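You operate a simulated robot arm through the tools that you are given. There is no shell and no other tool.

You are at the controls of a simulated robot arm. One attempt, no reset.

JOB
Test socket breakers A, D and E with their yellow buttons and switch each back on.
Fine: one press each.

It is judged by the outcome, as a careful person would: the job done as asked, and still so three seconds after it is handed in. It fails if anything else is knocked over, pushed out of place, dropped, spilled or broken.

ROBOT AND FRAMES
A 7-joint arm with a two-finger parallel gripper, fixed in place. Base frame: the origin is at the foot of the arm, x ahead of it, y to its left, z up. Units: mm, rad, N and s.
Its first joint turns from -2.897 to 2.897 rad. Payload 4.4 kg.
The TCP is the grasp point between the finger pads, 23 mm short of the fingertips. In the tool frame z runs along the fingers and y along their closing line. Largest opening 94 mm; finger width 38, thickness 10; the body of the gripper, 54 by 96 mm, starts 39 mm behind the TCP.
Orientation is that of the tool frame in the base frame, as [roll, pitch, yaw] about the fixed x, y, z axes, in that order (R = Rz(yaw) Ry(pitch) Rx(roll)). With the fingers straight down and closing along the base's y, the tool's x points along the base's -x, its y along +y and its z along -z.

CONTROLS
- The arm moves only by the tool nudge_tool. Its argument "moves" is a list of rows, each a list of 3 entries, a list of its own where there are three numbers: the shift along the tool's x, y, z in mm, then the turn, a rotation vector about the tool's x, y, z in rad, then the gripper command, from -1 (shut) to 1 (fully open), values between in proportion. In form: [[[x, y, z], [wx, wy, wz], jaw], ...]. A call has 1 to 20 rows; each row is the pose to reach, as a shift and turn from the pose commanded when the call began, along the tool's axes at that moment. Each row takes 0.2 s and may step no farther than 50 mm and 0.15 rad from the row before; otherwise, or with a gripper value out of range, the whole call is refused. A pose out of reach is approached as far as the arm can. The call stops where the force on the tool passes 40 N (or 10 N more than at its start, if that is more) or the arm is blocked; 0.2 s more then pass. The fingers move at their own pace (about 72 mm/s each) and stop on an object; they squeeze with about 34 N. The grip force told is the motor's: it shows also when the fingers shut on nothing. Time passes only in rows, and 0.2 s behind the last, so rows that repeat a pose let the fingers close. It gives the time, the measured TCP pose, the force on the tool (base axes), the opening and the grip force at its end, in the units of the frame above (readings bear some noise), with the torque about the TCP (base axes, N m) and any sound that the robot's microphone picked up.
- Cameras (640 x 400 px; columns grow to the right, rows downward): "scene" is fixed at [50.9, 500.3, 1703.4]; the picture's right is [-0.52, -0.86, 0.00], its down [-0.34, 0.20, -0.92] and it looks along [0.79, -0.48, -0.39] (base axes); focal length 339 px, centre (320, 200). "wrist" rides on the gripper at [86, 16, -74] in the tool frame; the picture's right is [-0.18, 0.98, 0.00], its down [-0.58, -0.11, -0.81] and it looks along [-0.79, -0.15, 0.59] (tool axes); focal length 243 px, centre (320, 200). There is no depth. A picture from a camera that has moved, and an enlarged one, comes with that camera's place and axes in the base frame and with its lens.
- snapshot(camera): a new picture of that camera. No time passes.
- inspect(camera, box): a new picture of the part [left, top, right, bottom] of that camera's present view, enlarged. No time passes.
- sign_off(): hands the job in; it is judged then, once.

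Places have to be worked out from the pictures, the camera data and where the tool is seen. Open the gripper and draw the arm clear of the work before you hand the job in, unless the task says otherwise.

The tools are called after "Emit:" as a command line: name --argument value ..., lists and objects as JSON in quotes. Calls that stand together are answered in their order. nudge_tool: Moves the arm, as the interface text tells. Its arguments: {"type":"object","properties":{"moves":{"type":"array","items":{"type":"array"}}},"required":["moves"]} The other tools are called the same way: snapshot (camera) takes a picture; inspect (camera, box) takes an enlarged picture of a part of a camera's view; sign_off () hands the job in.

At the start:

```text
time: 0.0
tool_pos: [721.6, 45.9, 1486.8]
tool_rot: [-3.141, 0.001, -3.141]
force: [-0.3, 0.4, 0.5]
moment: [0.01, 0.0, -0.02]
gripper_width: 93.9
grasp_force: 0.1
```

scene: 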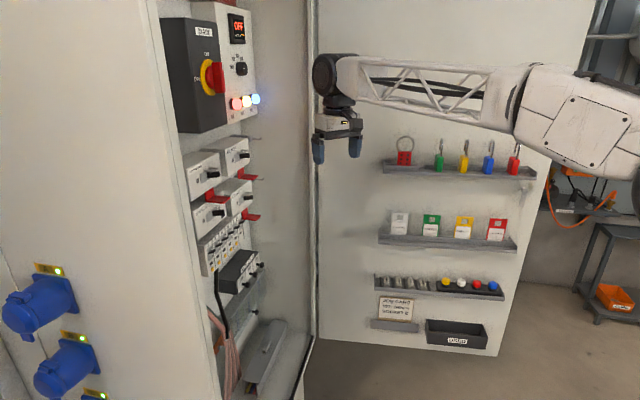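
wrist: 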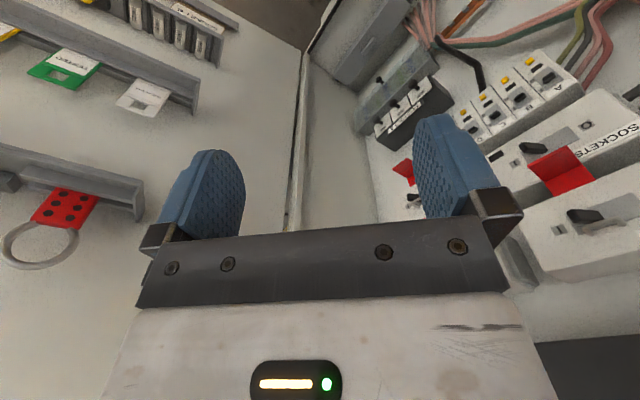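

The first pictures show an open cabinet with breakers on a panel to the arm's left. I enlarge the breaker row in both cameras.

Emit:
inspect --camera "scene" --box '[170, 130, 290, 300]'

Emit:
inspect --camera "wrist" --box '[360, 20, 640, 195]'

Emit:
inspect --camera "scene" --box '[190, 205, 270, 255]'

```text
2.35 times, centred on (230, 215) of scene
camera zoom: at [50.9, 500.3, 1703.4], right [-0.52, -0.86, 0.0], down [-0.34, 0.2, -0.92], along [0.79, -0.48, -0.39], focal length 798 px, centre (532, 165)
```

zoom: 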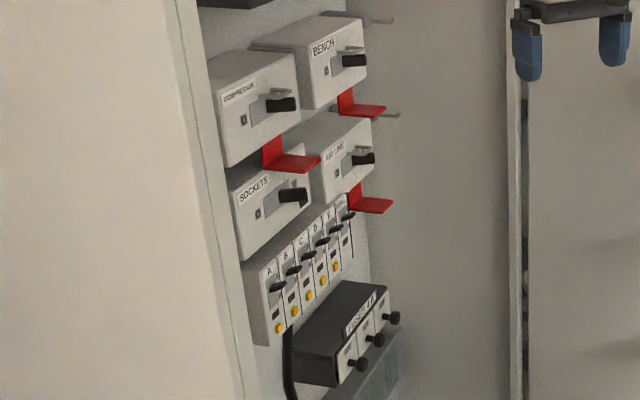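

```text
2.29 times, centred on (500, 108) of wrist
camera zoom: at [635.4, 60.2, 1562.4], right [0.18, 0.98, 0.0], down [0.58, -0.11, 0.81], along [0.79, -0.15, -0.59], focal length 555 px, centre (-91, 411)
```

zoom: 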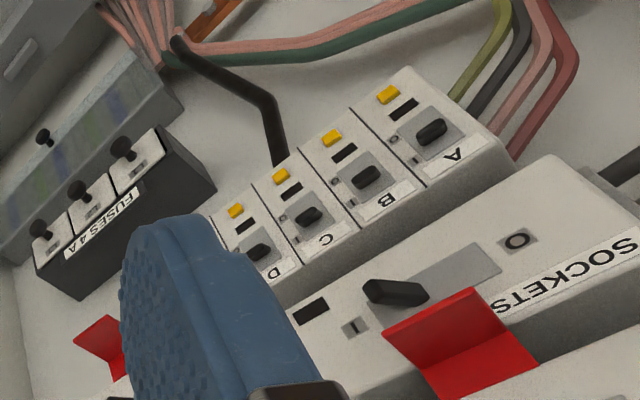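

```text
8.00 times, centred on (230, 230) of scene
camera zoom: at [50.9, 500.3, 1703.4], right [-0.52, -0.86, 0.0], down [-0.34, 0.2, -0.92], along [0.79, -0.48, -0.39], focal length 2714 px, centre (1040, -40)
```

zoom: 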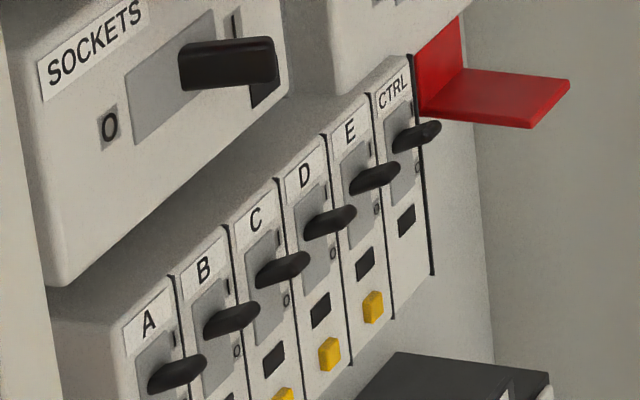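

Triangulating from both views: the breaker face runs along (0.71, -0.71, 0) in the base and faces the arm. Button A is near (868, 347, 1168) and D near (945, 271, 1168), so the pitch is about 36 mm. I turn the tool 45° towards the panel normal and shut the fingers while still far away.

Emit:
nudge_tool --moves '[[[0, 0, 0], [0, 0, -0.13], -1], [[0, 0, 0], [0, 0, -0.26], -1], [[0, 0, 0], [0, 0, -0.39], -1], [[0, 0, 0], [0, 0, -0.52], -1], [[0, 0, 0], [0, 0, -0.65], -1], [[0, 0, 0], [0, 0, -0.785], -1], [[0, 0, 0], [0, 0, -0.785], -1]]'

```text
time: 1.6
tool_pos: [721.3, 44.3, 1487.2]
tool_rot: [3.141, 0.001, -2.354]
force: [0.3, 0.7, -0.6]
moment: [-0.01, -0.03, 0.01]
gripper_width: 0.1
grasp_force: 34.0
```

The yaw came out as asked. Now I tilt the tool about its y axis to bring it level, drawing back 60 mm (tool +x) to stay clear.

Emit:
nudge_tool --moves '[[[10, 0, 0], [0, -0.14, 0], -1], [[20, 0, 0], [0, -0.28, 0], -1], [[30, 0, 0], [0, -0.42, 0], -1], [[40, 0, 0], [0, -0.56, 0], -1], [[50, 0, 0], [0, -0.7, 0], -1], [[60, 0, 0], [0, -0.84, 0], -1], [[60, 0, 0], [0, -0.98, 0], -1], [[60, 0, 0], [0, -1.12, 0], -1], [[60, 0, 0], [0, -1.26, 0], -1], [[60, 0, 0], [0, -1.4, 0], -1], [[60, 0, 0], [0, -1.5, 0], -1], [[60, 0, 0], [0, -1.571, 0], -1], [[60, 0, 0], [0, -1.571, 0], -1]]'

Emit:
snapshot --camera "scene"

Emit:
snapshot --camera "wrist"

```text
time: 4.4
tool_pos: [679.4, 2.0, 1486.3]
tool_rot: [-0.417, 1.569, 0.369]
force: [-0.2, -0.4, 0.3]
moment: [0.01, -0.03, 0.01]
gripper_width: 0.0
grasp_force: 33.9
```

```text
taken
```

scene: 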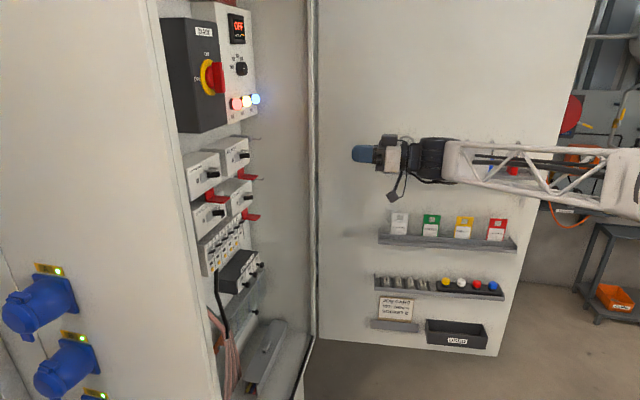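

```text
taken
camera wrist: at [615.6, -39.6, 1401.1], right [-0.7, 0.69, 0.18], down [-0.49, -0.65, 0.58], along [0.52, 0.31, 0.79], focal length 243 px, centre (320, 200)
```

wrist: 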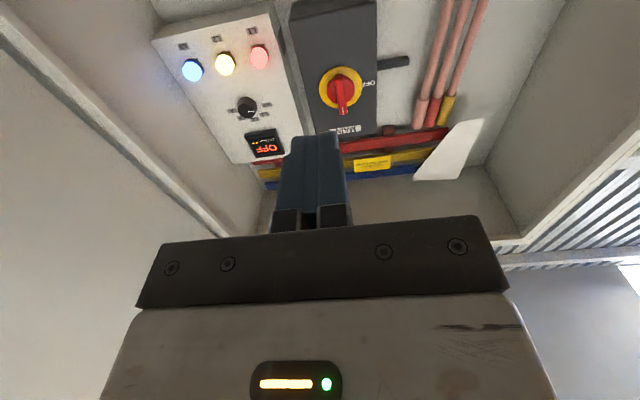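

The tool is now level and points at the panel. From the readings, TCP offset along the face is about 479, and D is about 477. I go down and somewhat forward, well short of the panel, so the wrist camera can see the breaker row from below.

Emit:
nudge_tool --moves '[[[40, 4, 0], [0, 0, 0], -1], [[80, 8, 0], [0, 0, 0], -1], [[120, 12, 0], [0, 0, 0], -1], [[160, 16, 15], [0, 0, 0], -1], [[200, 20, 30], [0, 0, 0], -1], [[240, 24, 45], [0, 0, 0], -1], [[280, 28, 60], [0, 0, 0], -1], [[320, 32, 75], [0, 0, 0], -1], [[360, 36, 95], [0, 0, 0], -1], [[400, 39, 120], [0, 0, 0], -1], [[430, 39, 150], [0, 0, 0], -1], [[430, 39, 150], [0, 0, 0], -1]]'

Emit:
snapshot --camera "wrist"

Emit:
snapshot --camera "scene"

```text
time: 7.0
tool_pos: [759.4, 135.2, 1056.7]
tool_rot: [1.963, 1.571, 2.752]
force: [-0.3, 0.0, 0.3]
moment: [0.02, -0.03, -0.03]
gripper_width: 0.0
grasp_force: 34.2
```

```text
taken
camera wrist: at [695.1, 93.5, 970.5], right [-0.7, 0.69, 0.18], down [-0.49, -0.65, 0.58], along [0.52, 0.31, 0.79], focal length 243 px, centre (320, 200)
```

wrist: 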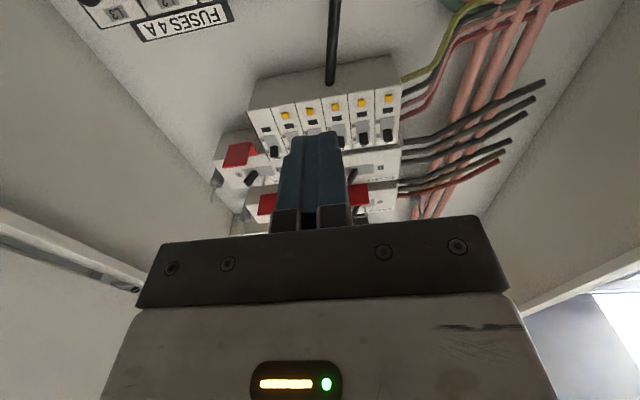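

```text
taken
```

scene: 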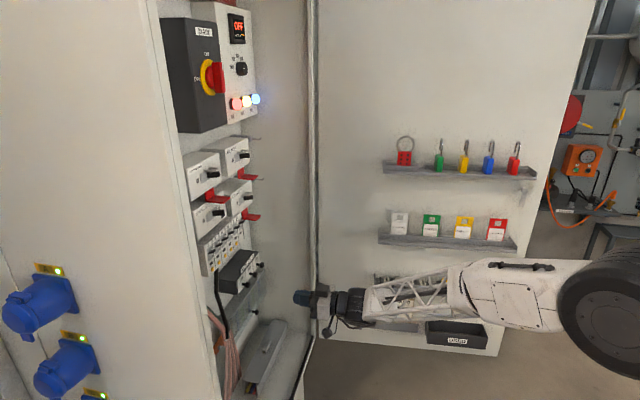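

Emit:
inspect --camera "wrist" --box '[210, 50, 450, 220]'

Emit:
inspect --camera "wrist" --box '[240, 70, 410, 160]'

```text
2.35 times, centred on (330, 135) of wrist
camera zoom: at [695.1, 93.5, 970.5], right [-0.7, 0.69, 0.18], down [-0.49, -0.65, 0.58], along [0.52, 0.31, 0.79], focal length 571 px, centre (296, 353)
```

zoom: 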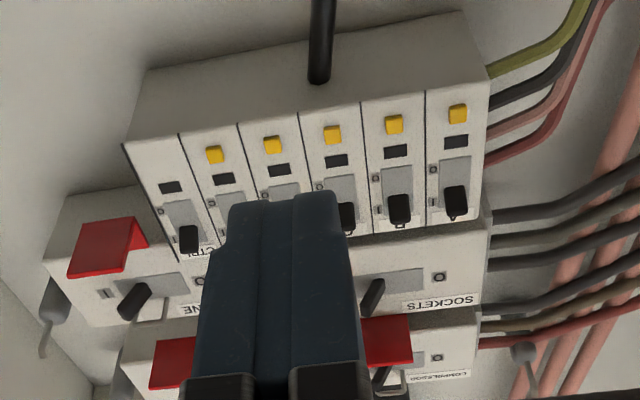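

```text
3.76 times, centred on (325, 115) of wrist
camera zoom: at [695.1, 93.5, 970.5], right [-0.7, 0.69, 0.18], down [-0.49, -0.65, 0.58], along [0.52, 0.31, 0.79], focal length 913 px, centre (301, 520)
```

zoom: 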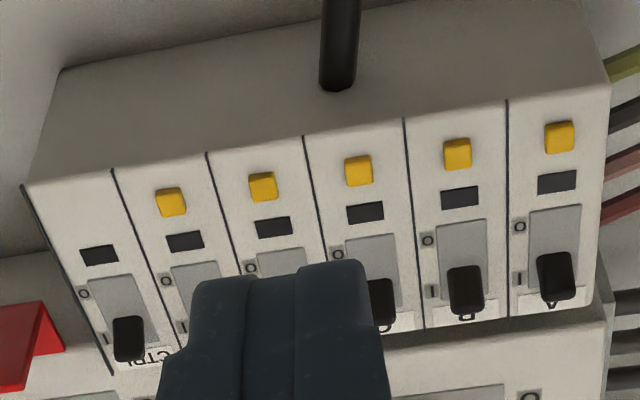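

The close view shows levers up at "I", with O below. Working in u = (x−y)/√2 along the face and d = (x+y)/√2 into the panel, the buttons sit at u≈367.5 (A), 476 (D) and 512 (E), z≈1166, d≈860. Lever undersides are at z≈1222. I line up in front of button A, with the tips stopping about 22 mm short.

Emit:
nudge_tool --moves '[[[-35, 24, 0], [0, 0, 0], -1], [[-70, 49, 0], [0, 0, 0], -1], [[-105, 74, 0], [0, 0, 0], -1], [[-105, 74, 40], [0, 0, 0], -1], [[-105, 74, 80], [0, 0, 0], -1], [[-105, 74, 120], [0, 0, 0], -1], [[-105, 74, 155], [0, 0, 0], -1], [[-105, 74, 182], [0, 0, 0], -1], [[-105, 74, 182], [0, 0, 0], -1]]'

Emit:
inspect --camera "wrist" --box '[160, 0, 480, 200]'

Emit:
inspect --camera "scene" --box '[180, 190, 300, 270]'

```text
time: 9.0
tool_pos: [833.6, 317.5, 1160.7]
tool_rot: [-2.413, 1.57, -1.628]
force: [0.5, -1.1, -1.1]
moment: [0.0, 0.03, -0.01]
gripper_width: 0.1
grasp_force: 33.8
```

```text
2.00 times, centred on (320, 100) of wrist
camera zoom: at [770.5, 275.0, 1074.9], right [-0.7, 0.69, 0.18], down [-0.49, -0.65, 0.58], along [0.52, 0.31, 0.79], focal length 485 px, centre (320, 400)
```

zoom: 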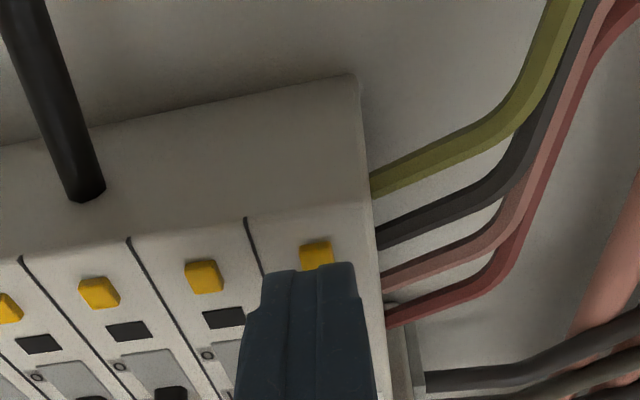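

```text
5.00 times, centred on (240, 230) of scene
camera zoom: at [50.9, 500.3, 1703.4], right [-0.52, -0.86, 0.0], down [-0.34, 0.2, -0.92], along [0.79, -0.48, -0.39], focal length 1696 px, centre (720, 50)
```

zoom: 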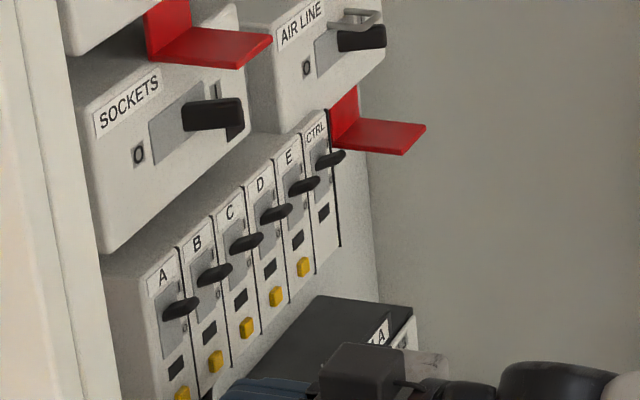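

Button A reads u≈367.9, z≈1164, and the tips are 3 mm low in u. I shift 3 mm over and 2 mm up, and advance to just short of the button.

Emit:
nudge_tool --moves '[[[-2, -3, 6], [0, 0, 0], -1], [[-2, -3, 13], [0, 0, 0], -1], [[-2, -3, 18], [0, 0, 0], -1], [[-2, -3, 20], [0, 0, 0], -1]]'

Emit:
inspect --camera "wrist" --box '[240, 50, 400, 150]'

Emit:
inspect --camera "scene" --box '[200, 220, 280, 280]'

```text
time: 10.0
tool_pos: [850.5, 328.4, 1163.8]
tool_rot: [2.369, 1.57, -3.128]
force: [-1.0, -0.3, -0.6]
moment: [-0.01, 0.0, 0.0]
gripper_width: 0.0
grasp_force: 34.2
```

```text
4.00 times, centred on (320, 100) of wrist
camera zoom: at [786.7, 287.1, 1078.0], right [-0.7, 0.69, 0.18], down [-0.49, -0.65, 0.58], along [0.52, 0.31, 0.79], focal length 970 px, centre (320, 600)
```

zoom: 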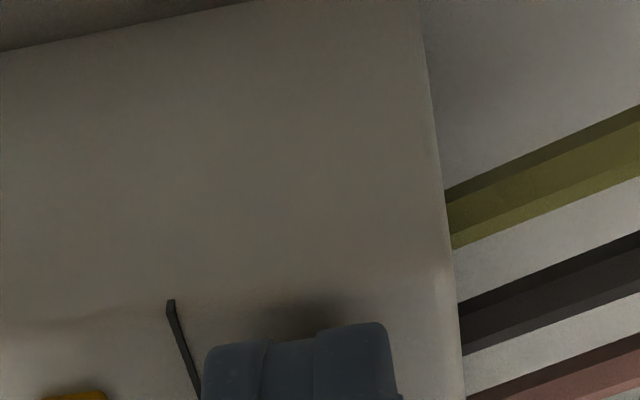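

```text
6.67 times, centred on (240, 250) of scene
camera zoom: at [50.9, 500.3, 1703.4], right [-0.52, -0.86, 0.0], down [-0.34, 0.2, -0.92], along [0.79, -0.48, -0.39], focal length 2261 px, centre (853, -133)
```

zoom: 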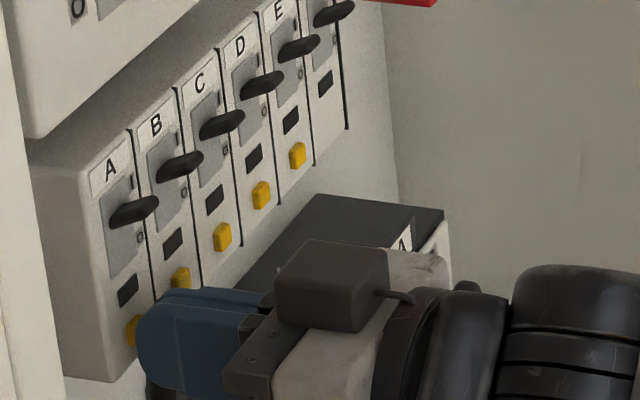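

Tips are at d≈857, just off button A. I press in small steps and watch the force and sound.

Emit:
nudge_tool --moves '[[[0, 1, 2], [0, 0, 0], -1], [[0, 1, 3.5], [0, 0, 0], -1], [[0, 1, 5], [0, 0, 0], -1]]'

Emit:
inspect --camera "scene" --box '[200, 220, 280, 280]'

```text
time: 10.8
tool_pos: [852.7, 333.1, 1163.3]
tool_rot: [2.335, 1.57, 3.122]
force: [-3.8, -6.1, 2.1]
moment: [0.0, -0.06, 0.0]
gripper_width: 0.1
grasp_force: 34.0
heard: click
```

```text
6.67 times, centred on (240, 250) of scene
camera zoom: at [50.9, 500.3, 1703.4], right [-0.52, -0.86, 0.0], down [-0.34, 0.2, -0.92], along [0.79, -0.48, -0.39], focal length 2261 px, centre (853, -133)
```

zoom: 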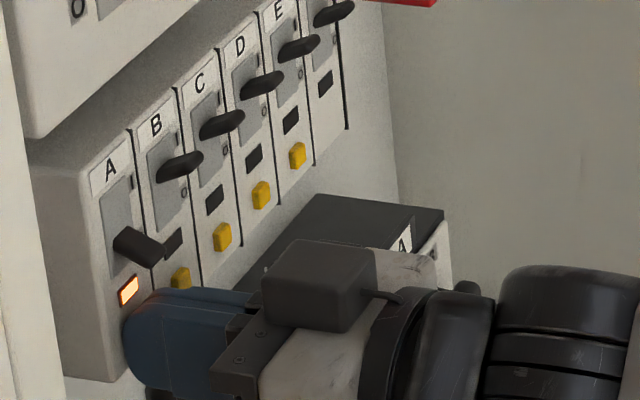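

A click: the A lever dropped and its window lit orange. I back straight off 40 mm and look at the lever.

Emit:
nudge_tool --moves '[[[0, 0, -10], [0, 0, 0], -1], [[0, 0, -25], [0, 0, 0], -1], [[0, 0, -40], [0, 0, 0], -1], [[60, 0, -80], [0, 0, 0], -1]]'

```text
refused: row 4 steps farther than a row can; nothing moved
```

The last row stepped too far, so I split it.

Emit:
nudge_tool --moves '[[[0, 0, -10], [0, 0, 0], -1], [[0, 0, -25], [0, 0, 0], -1], [[0, 0, -40], [0, 0, 0], -1], [[20, 0, -80], [0, 0, 0], -1], [[60, 0, -100], [0, 0, 0], -1], [[60, 0, -100], [0, 0, 0], -1]]'

Emit:
inspect --camera "wrist" --box '[200, 30, 440, 180]'

Emit:
inspect --camera "scene" --box '[190, 210, 270, 270]'

```text
time: 12.2
tool_pos: [781.7, 261.9, 1106.4]
tool_rot: [2.896, 1.57, -2.602]
force: [-0.6, -0.3, 0.4]
moment: [-0.01, -0.01, 0.02]
gripper_width: 0.1
grasp_force: 33.4
```

```text
2.67 times, centred on (320, 105) of wrist
camera zoom: at [719.0, 220.2, 1018.8], right [-0.7, 0.69, 0.18], down [-0.49, -0.65, 0.58], along [0.52, 0.31, 0.79], focal length 647 px, centre (320, 453)
```

zoom: 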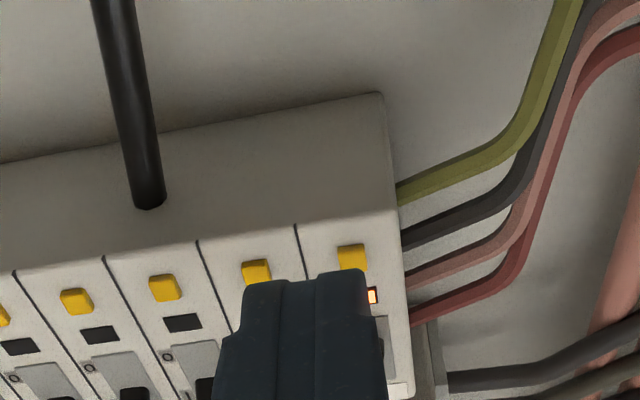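

```text
6.67 times, centred on (230, 240) of scene
camera zoom: at [50.9, 500.3, 1703.4], right [-0.52, -0.86, 0.0], down [-0.34, 0.2, -0.92], along [0.79, -0.48, -0.39], focal length 2261 px, centre (920, -67)
```

zoom: 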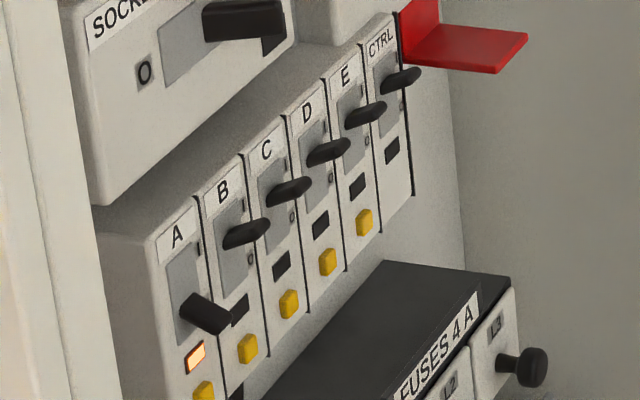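

A's lever now slopes down: tip at about d 842, z 1200–1206. I bring the closed fingers in under it, with TCP z≈1170 and tips at d≈850, short of the button face.

Emit:
nudge_tool --moves '[[[-32, 0, 0], [0, 0, 0], -1], [[-64, 0, 0], [0, 0, 0], -1], [[-64, 0, 30], [0, 0, 0], -1], [[-64, 0, 60], [0, 0, 0], -1], [[-64, 0, 80], [0, 0, 0], -1], [[-64, 0, 89], [0, 0, 0], -1], [[-64, 0, 89], [0, 0, 0], -1]]'

Emit:
inspect --camera "scene" --box '[190, 220, 270, 280]'

Emit:
inspect --camera "wrist" --box '[200, 50, 440, 200]'

```text
time: 13.8
tool_pos: [844.9, 324.8, 1167.4]
tool_rot: [0.669, 1.57, 1.454]
force: [-0.4, 0.2, -0.9]
moment: [-0.01, 0.01, 0.01]
gripper_width: 0.1
grasp_force: 33.8
```

```text
6.67 times, centred on (230, 250) of scene
camera zoom: at [50.9, 500.3, 1703.4], right [-0.52, -0.86, 0.0], down [-0.34, 0.2, -0.92], along [0.79, -0.48, -0.39], focal length 2261 px, centre (920, -133)
```

zoom: 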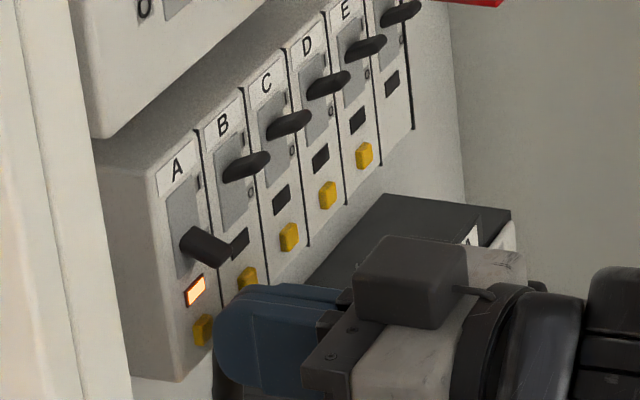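

```text
2.67 times, centred on (320, 125) of wrist
camera zoom: at [781.8, 283.7, 1081.4], right [-0.7, 0.69, 0.18], down [-0.49, -0.65, 0.58], along [0.52, 0.31, 0.79], focal length 647 px, centre (320, 400)
```

zoom: 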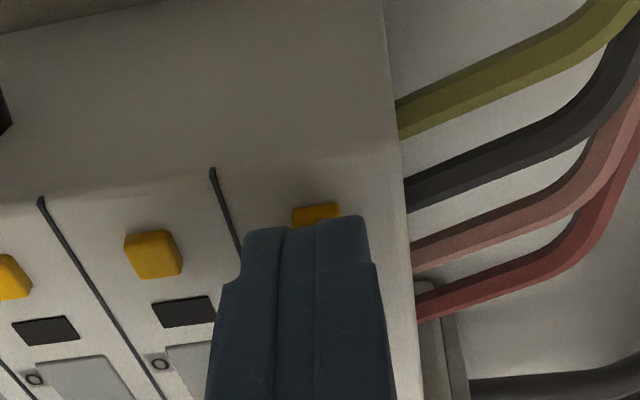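

The fingers are centred under A's lever at z≈1167. I raise in small steps, easing 4 mm forward once above the button.

Emit:
nudge_tool --moves '[[[-5, 0, 0], [0, 0, 0], -1], [[-10, 0, 1], [0, 0, 0], -1], [[-14, 0, 3], [0, 0, 0], -1], [[-18, 0, 4], [0, 0, 0], -1], [[-22, 0, 4], [0, 0, 0], -1], [[-26, 0, 4], [0, 0, 0], -1]]'

Emit:
inspect --camera "scene" --box '[190, 220, 270, 280]'

```text
time: 15.2
tool_pos: [848.3, 329.2, 1195.3]
tool_rot: [2.386, 1.57, -3.111]
force: [0.6, -0.1, 0.0]
moment: [0.0, -0.02, 0.0]
gripper_width: 0.2
grasp_force: 34.4
```

```text
6.67 times, centred on (230, 250) of scene
camera zoom: at [50.9, 500.3, 1703.4], right [-0.52, -0.86, 0.0], down [-0.34, 0.2, -0.92], along [0.79, -0.48, -0.39], focal length 2261 px, centre (920, -133)
```

zoom: 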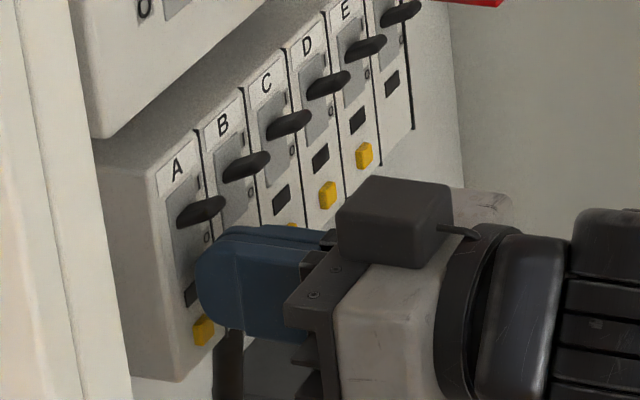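

A's lever is back up level with the others and its window is dark. I ease down, draw back, and slide over in front of D.

Emit:
nudge_tool --moves '[[[6, 0, -2], [0, 0, 0], -1], [[10, 0, -20], [0, 0, 0], -1], [[20, 0, -50], [0, 0, 0], -1], [[30, -36, -50], [0, 0, 0], -1], [[31, -72, -50], [0, 0, 0], -1], [[31, -109, -50], [0, 0, 0], -1], [[31, -109, -50], [0, 0, 0], -1]]'

Emit:
inspect --camera "scene" --box '[190, 200, 270, 260]'

Emit:
inspect --camera "wrist" --box '[160, 0, 480, 200]'

```text
time: 16.8
tool_pos: [891.1, 215.6, 1163.1]
tool_rot: [0.604, 1.569, 1.392]
force: [0.1, 0.5, -0.4]
moment: [-0.02, -0.02, 0.01]
gripper_width: 0.0
grasp_force: 33.6
```

```text
6.67 times, centred on (230, 230) of scene
camera zoom: at [50.9, 500.3, 1703.4], right [-0.52, -0.86, 0.0], down [-0.34, 0.2, -0.92], along [0.79, -0.48, -0.39], focal length 2261 px, centre (920, 0)
```

zoom: 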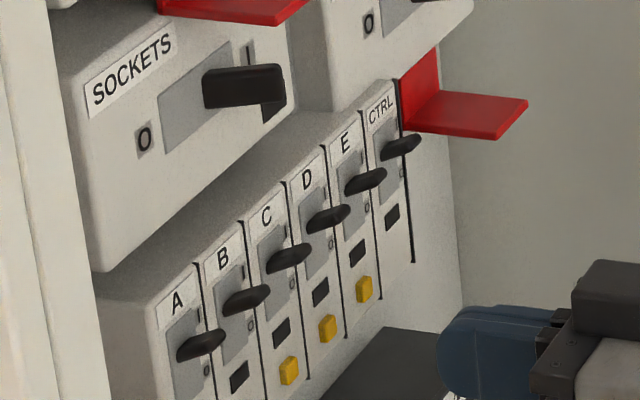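

```text
2.00 times, centred on (320, 100) of wrist
camera zoom: at [825.8, 173.3, 1077.4], right [-0.7, 0.69, 0.18], down [-0.49, -0.65, 0.58], along [0.52, 0.31, 0.79], focal length 485 px, centre (320, 400)
```

zoom: 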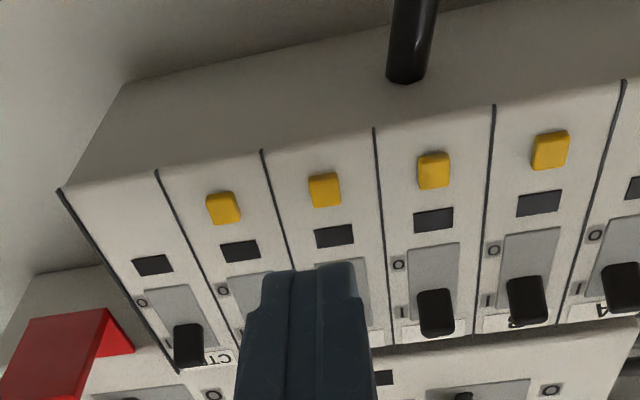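

A is fully restored. D's button (third from the right-hand CTRL end in this mirrored view) is at u≈476, z≈1166, and TCP is at u 477.6. I advance to just off the face of D.

Emit:
nudge_tool --moves '[[[-1, 1.5, 20], [0, 0, 0], -1], [[-1, 1.5, 38], [0, 0, 0], -1], [[-1, 1.5, 49], [0, 0, 0], -1], [[-1, 1.5, 49], [0, 0, 0], -1]]'

Emit:
inspect --camera "scene" --box '[200, 210, 280, 270]'

Emit:
inspect --camera "wrist" --box '[160, 0, 480, 200]'

```text
time: 17.8
tool_pos: [923.2, 251.8, 1164.4]
tool_rot: [-2.152, 1.57, -1.366]
force: [-0.1, -0.2, 0.0]
moment: [0.02, 0.02, 0.01]
gripper_width: 0.0
grasp_force: 34.0
```

```text
6.67 times, centred on (240, 240) of scene
camera zoom: at [50.9, 500.3, 1703.4], right [-0.52, -0.86, 0.0], down [-0.34, 0.2, -0.92], along [0.79, -0.48, -0.39], focal length 2261 px, centre (853, -67)
```

zoom: 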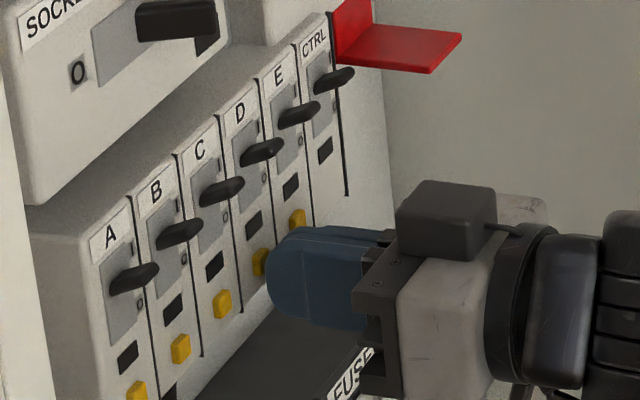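

```text
2.00 times, centred on (320, 100) of wrist
camera zoom: at [859.8, 209.8, 1077.9], right [-0.7, 0.69, 0.18], down [-0.49, -0.65, 0.58], along [0.52, 0.31, 0.79], focal length 485 px, centre (320, 400)
```

zoom: 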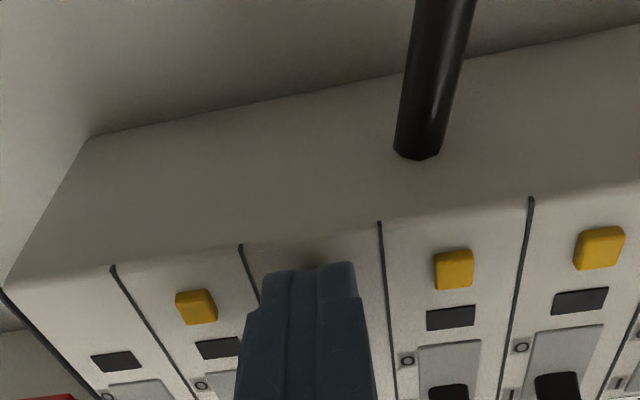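

Tips are at d≈854, on D. I press with the same small steps as for A.

Emit:
nudge_tool --moves '[[[0, 0, 3], [0, 0, 0], -1], [[0, 0, 5], [0, 0, 0], -1], [[0, 0, 6.5], [0, 0, 0], -1], [[0, 0, 7.5], [0, 0, 0], -1]]'

Emit:
inspect --camera "scene" --box '[200, 210, 280, 270]'

```text
time: 18.8
tool_pos: [929.4, 258.4, 1164.2]
tool_rot: [-1.157, 1.57, -0.373]
force: [-2.3, -4.6, -0.2]
moment: [-0.01, 0.02, -0.04]
gripper_width: 0.0
grasp_force: 33.6
heard: click
```

```text
6.67 times, centred on (240, 240) of scene
camera zoom: at [50.9, 500.3, 1703.4], right [-0.52, -0.86, 0.0], down [-0.34, 0.2, -0.92], along [0.79, -0.48, -0.39], focal length 2261 px, centre (853, -67)
```

zoom: 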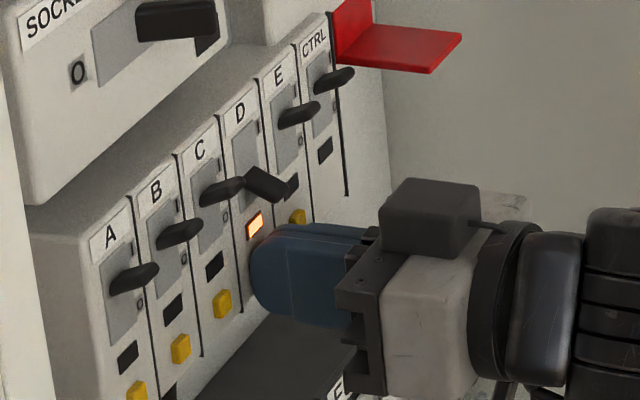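

D tripped with a click and its lamp is lit. I back off 13 mm so the button is released, then lift under the lever as I did for A.

Emit:
nudge_tool --moves '[[[0, -1, -7], [0, 0, 0], -1], [[0, -1, -13], [0, 0, 0], -1], [[0, -1, -13], [0, 0, 0], -1], [[-7, -1, -13], [0, 0, 0], -1], [[-13, -1, -12], [0, 0, 0], -1], [[-17, -1, -10], [0, 0, 0], -1], [[-21, -1, -9], [0, 0, 0], -1], [[-25, -1, -9], [0, 0, 0], -1], [[-29, -1, -9], [0, 0, 0], -1], [[-31, -1, -9], [0, 0, 0], -1]]'

Emit:
inspect --camera "scene" --box '[200, 210, 280, 270]'

```text
time: 21.0
tool_pos: [923.7, 250.0, 1195.4]
tool_rot: [-2.557, 1.57, -1.771]
force: [0.3, 0.1, 0.0]
moment: [0.04, 0.01, -0.01]
gripper_width: 0.0
grasp_force: 34.2
```

```text
6.67 times, centred on (240, 240) of scene
camera zoom: at [50.9, 500.3, 1703.4], right [-0.52, -0.86, 0.0], down [-0.34, 0.2, -0.92], along [0.79, -0.48, -0.39], focal length 2261 px, centre (853, -67)
```

zoom: 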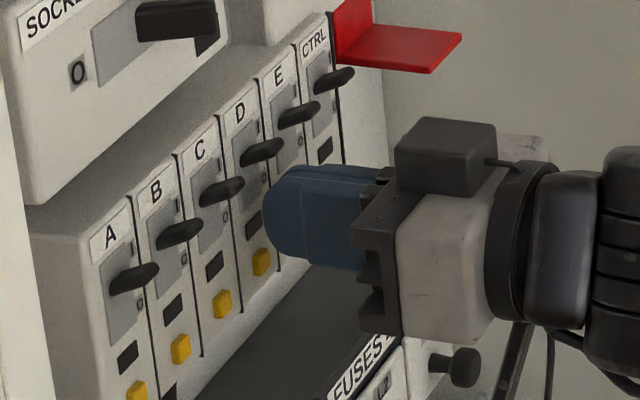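

D's lever is back up and its lamp is dark. I ease down, draw back and slide 36 mm over in front of E.

Emit:
nudge_tool --moves '[[[6, 0, -2], [0, 0, 0], -1], [[10, 0, -20], [0, 0, 0], -1], [[20, 0, -45], [0, 0, 0], -1], [[31, -18, -45], [0, 0, 0], -1], [[31, -36, -45], [0, 0, 0], -1], [[31, -36, -45], [0, 0, 0], -1]]'

Emit:
inspect --camera "scene" --box '[190, 200, 270, 260]'

Emit:
inspect --camera "wrist" --box '[160, 0, 480, 200]'

```text
time: 22.4
tool_pos: [917.6, 192.3, 1163.9]
tool_rot: [0.132, 1.569, 0.92]
force: [1.2, -0.1, -0.2]
moment: [0.01, 0.0, 0.01]
gripper_width: 0.0
grasp_force: 33.9
```

```text
6.67 times, centred on (230, 230) of scene
camera zoom: at [50.9, 500.3, 1703.4], right [-0.52, -0.86, 0.0], down [-0.34, 0.2, -0.92], along [0.79, -0.48, -0.39], focal length 2261 px, centre (920, 0)
```

zoom: 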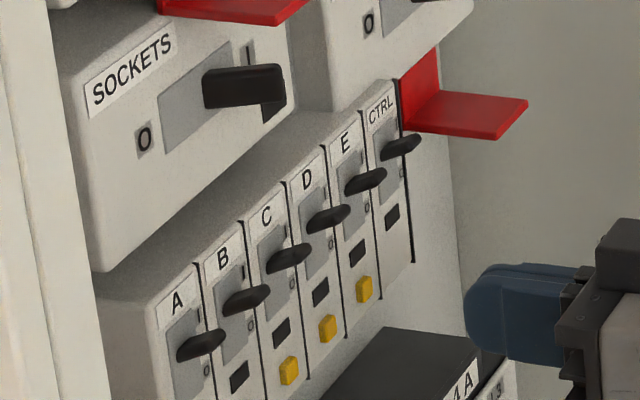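

```text
2.00 times, centred on (320, 100) of wrist
camera zoom: at [853.2, 150.2, 1078.6], right [-0.7, 0.69, 0.18], down [-0.49, -0.65, 0.58], along [0.52, 0.31, 0.79], focal length 485 px, centre (320, 400)
```

zoom: 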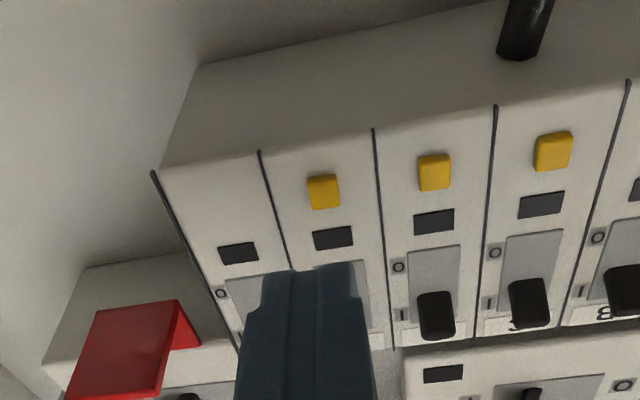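

E's button is in line (TCP u≈513, z≈1164), and A and D both look restored. I advance to just off E, then press in small steps.

Emit:
nudge_tool --moves '[[[0, 1, 20], [0, 0, 0], -1], [[0, 1, 36], [0, 0, 0], -1], [[0, 1, 46], [0, 0, 0], -1], [[0, 1, 46], [0, 0, 0], -1]]'

Emit:
inspect --camera "scene" --box '[200, 200, 280, 260]'

```text
time: 23.4
tool_pos: [949.0, 223.6, 1164.6]
tool_rot: [-1.038, 1.571, -0.251]
force: [-0.6, 0.6, -0.1]
moment: [0.01, 0.02, 0.0]
gripper_width: 0.2
grasp_force: 34.0
```

```text
6.67 times, centred on (240, 230) of scene
camera zoom: at [50.9, 500.3, 1703.4], right [-0.52, -0.86, 0.0], down [-0.34, 0.2, -0.92], along [0.79, -0.48, -0.39], focal length 2261 px, centre (853, 0)
```

zoom: 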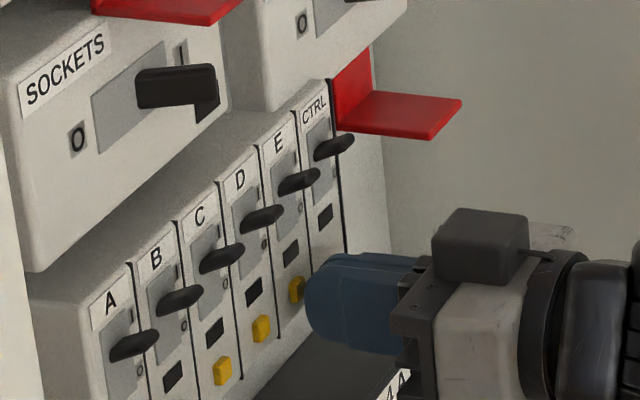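

TCP is at d≈829, so E should click near d≈839. I press.

Emit:
nudge_tool --moves '[[[0, 0, 4], [0, 0, 0], -1], [[0, 0, 6], [0, 0, 0], -1], [[0, 0, 8], [0, 0, 0], -1], [[0, 0, 9.5], [0, 0, 0], -1]]'

Emit:
inspect --camera "scene" --box '[200, 200, 280, 260]'

```text
time: 24.4
tool_pos: [955.0, 231.7, 1164.0]
tool_rot: [-3.089, 1.57, -2.304]
force: [-37.5, -16.0, 0.4]
moment: [-0.05, 0.16, 0.32]
gripper_width: 0.0
grasp_force: 34.0
heard: click
```

```text
6.67 times, centred on (240, 230) of scene
camera zoom: at [50.9, 500.3, 1703.4], right [-0.52, -0.86, 0.0], down [-0.34, 0.2, -0.92], along [0.79, -0.48, -0.39], focal length 2261 px, centre (853, 0)
```

zoom: 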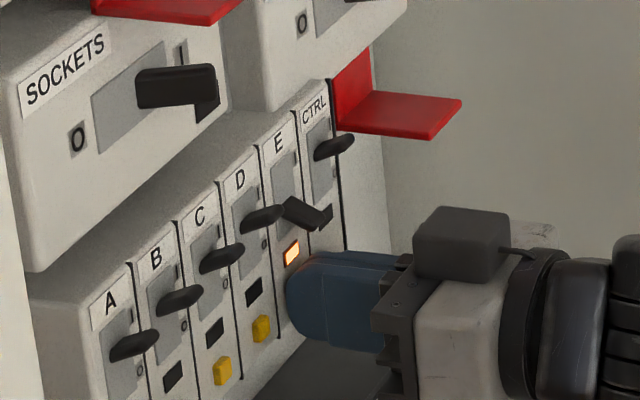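

E tripped with a click and its lamp is lit; the button bottomed at about 40 N. I back off 12 mm straight away and lift under its lever as before.

Emit:
nudge_tool --moves '[[[0, 0, -6], [0, 0, 0], -1], [[0, -0.5, -12], [0, 0, 0], -1], [[0, -0.5, -12], [0, 0, 0], -1], [[-7, -0.5, -12], [0, 0, 0], -1], [[-13, -0.5, -11], [0, 0, 0], -1], [[-17, -0.5, -9], [0, 0, 0], -1], [[-21, -0.5, -8], [0, 0, 0], -1], [[-25, -0.5, -8], [0, 0, 0], -1], [[-29, -0.5, -8], [0, 0, 0], -1], [[-31, -0.5, -8], [0, 0, 0], -1]]'

Emit:
inspect --camera "scene" --box '[200, 200, 280, 260]'

```text
time: 26.6
tool_pos: [951.1, 226.5, 1195.9]
tool_rot: [-0.12, 1.57, 0.665]
force: [0.6, -0.5, 1.0]
moment: [0.02, -0.02, 0.01]
gripper_width: 0.0
grasp_force: 34.3
```

```text
6.67 times, centred on (240, 230) of scene
camera zoom: at [50.9, 500.3, 1703.4], right [-0.52, -0.86, 0.0], down [-0.34, 0.2, -0.92], along [0.79, -0.48, -0.39], focal length 2261 px, centre (853, 0)
```

zoom: 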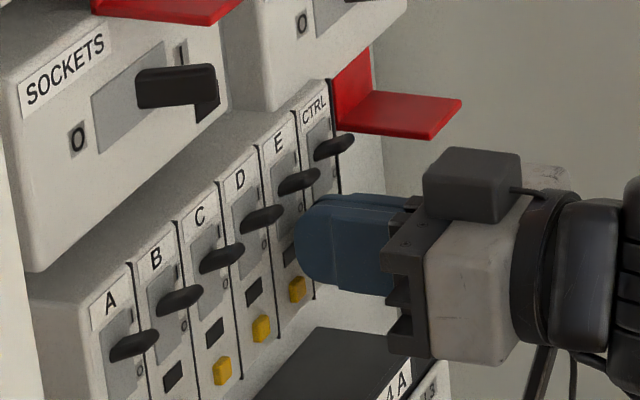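

E's lever is up again. I ease down, draw the arm back about 220 mm, open the gripper, and check the whole row.

Emit:
nudge_tool --moves '[[[6, 0, -2], [0, 0, 0], -1], [[10, 0, -20], [0, 0, 0], -1], [[20, 0, -50], [0, 0, 0], -1], [[30, 5, -90], [0, 0, 0], -1], [[50, 15, -130], [0, 0, 0], -1], [[70, 25, -170], [0, 0, 0], -1], [[90, 35, -210], [0, 0, 0], 1], [[110, 40, -220], [0, 0, 0], 1], [[110, 40, -220], [0, 0, 0], 1], [[110, 40, -220], [0, 0, 0], 1], [[110, 40, -220], [0, 0, 0], 1]]'

Emit:
inspect --camera "scene" --box '[180, 140, 280, 280]'

Emit:
inspect --camera "wrist" --box '[160, 20, 480, 220]'

Emit:
snapshot --camera "scene"

```text
time: 29.0
tool_pos: [766.2, 99.0, 1085.8]
tool_rot: [-0.595, 1.571, 0.192]
force: [-1.1, -0.3, -0.6]
moment: [-0.02, 0.03, -0.02]
gripper_width: 94.0
grasp_force: 0.1
```

```text
2.86 times, centred on (230, 210) of scene
camera zoom: at [50.9, 500.3, 1703.4], right [-0.52, -0.86, 0.0], down [-0.34, 0.2, -0.92], along [0.79, -0.48, -0.39], focal length 969 px, centre (577, 171)
```

zoom: 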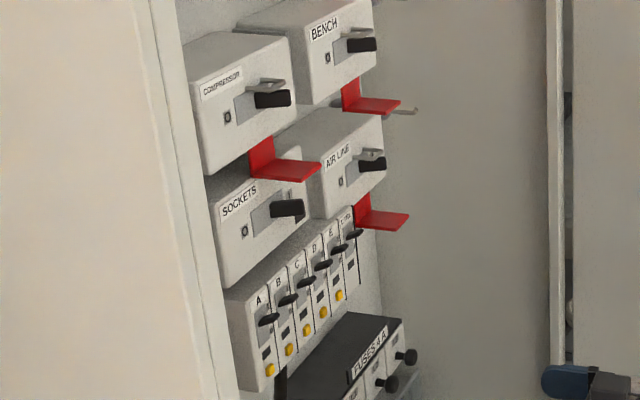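

```text
2.00 times, centred on (320, 120) of wrist
camera zoom: at [702.1, 57.8, 999.7], right [-0.7, 0.69, 0.18], down [-0.49, -0.65, 0.58], along [0.52, 0.31, 0.79], focal length 485 px, centre (320, 360)
```

zoom: 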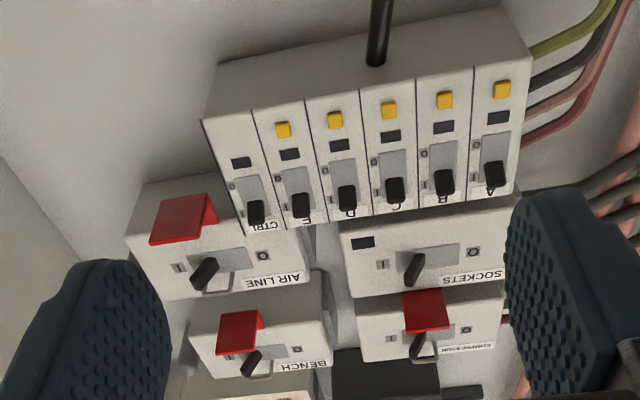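

```text
taken
```

scene: 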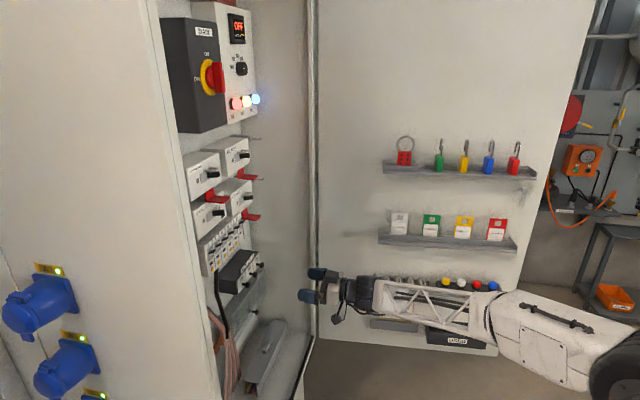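

All six levers are up in line, every trip window is dark, and the socket lamps are green. Nothing else has moved, the gripper is open and the arm is clear, so I hand the job in.

Emit:
sign_off

```text
The job is handed in.
```

I tested socket breakers A, D and E with one press each and switched all three back on. Each press gave a click, dropped the lever and lit the orange trip window.

- **End state:** All the levers in the row are up and every trip window is dark. The socket lamps I could see are green.
- **Harder press on E:** E's button bottomed out at about 40 N, against about 5 to 7 N for A and D. It tripped and reset normally, and I saw no damage.
- **Surroundings:** Nothing else appears to have moved. I opened the gripper and drew the arm back about 220 mm before handing in.
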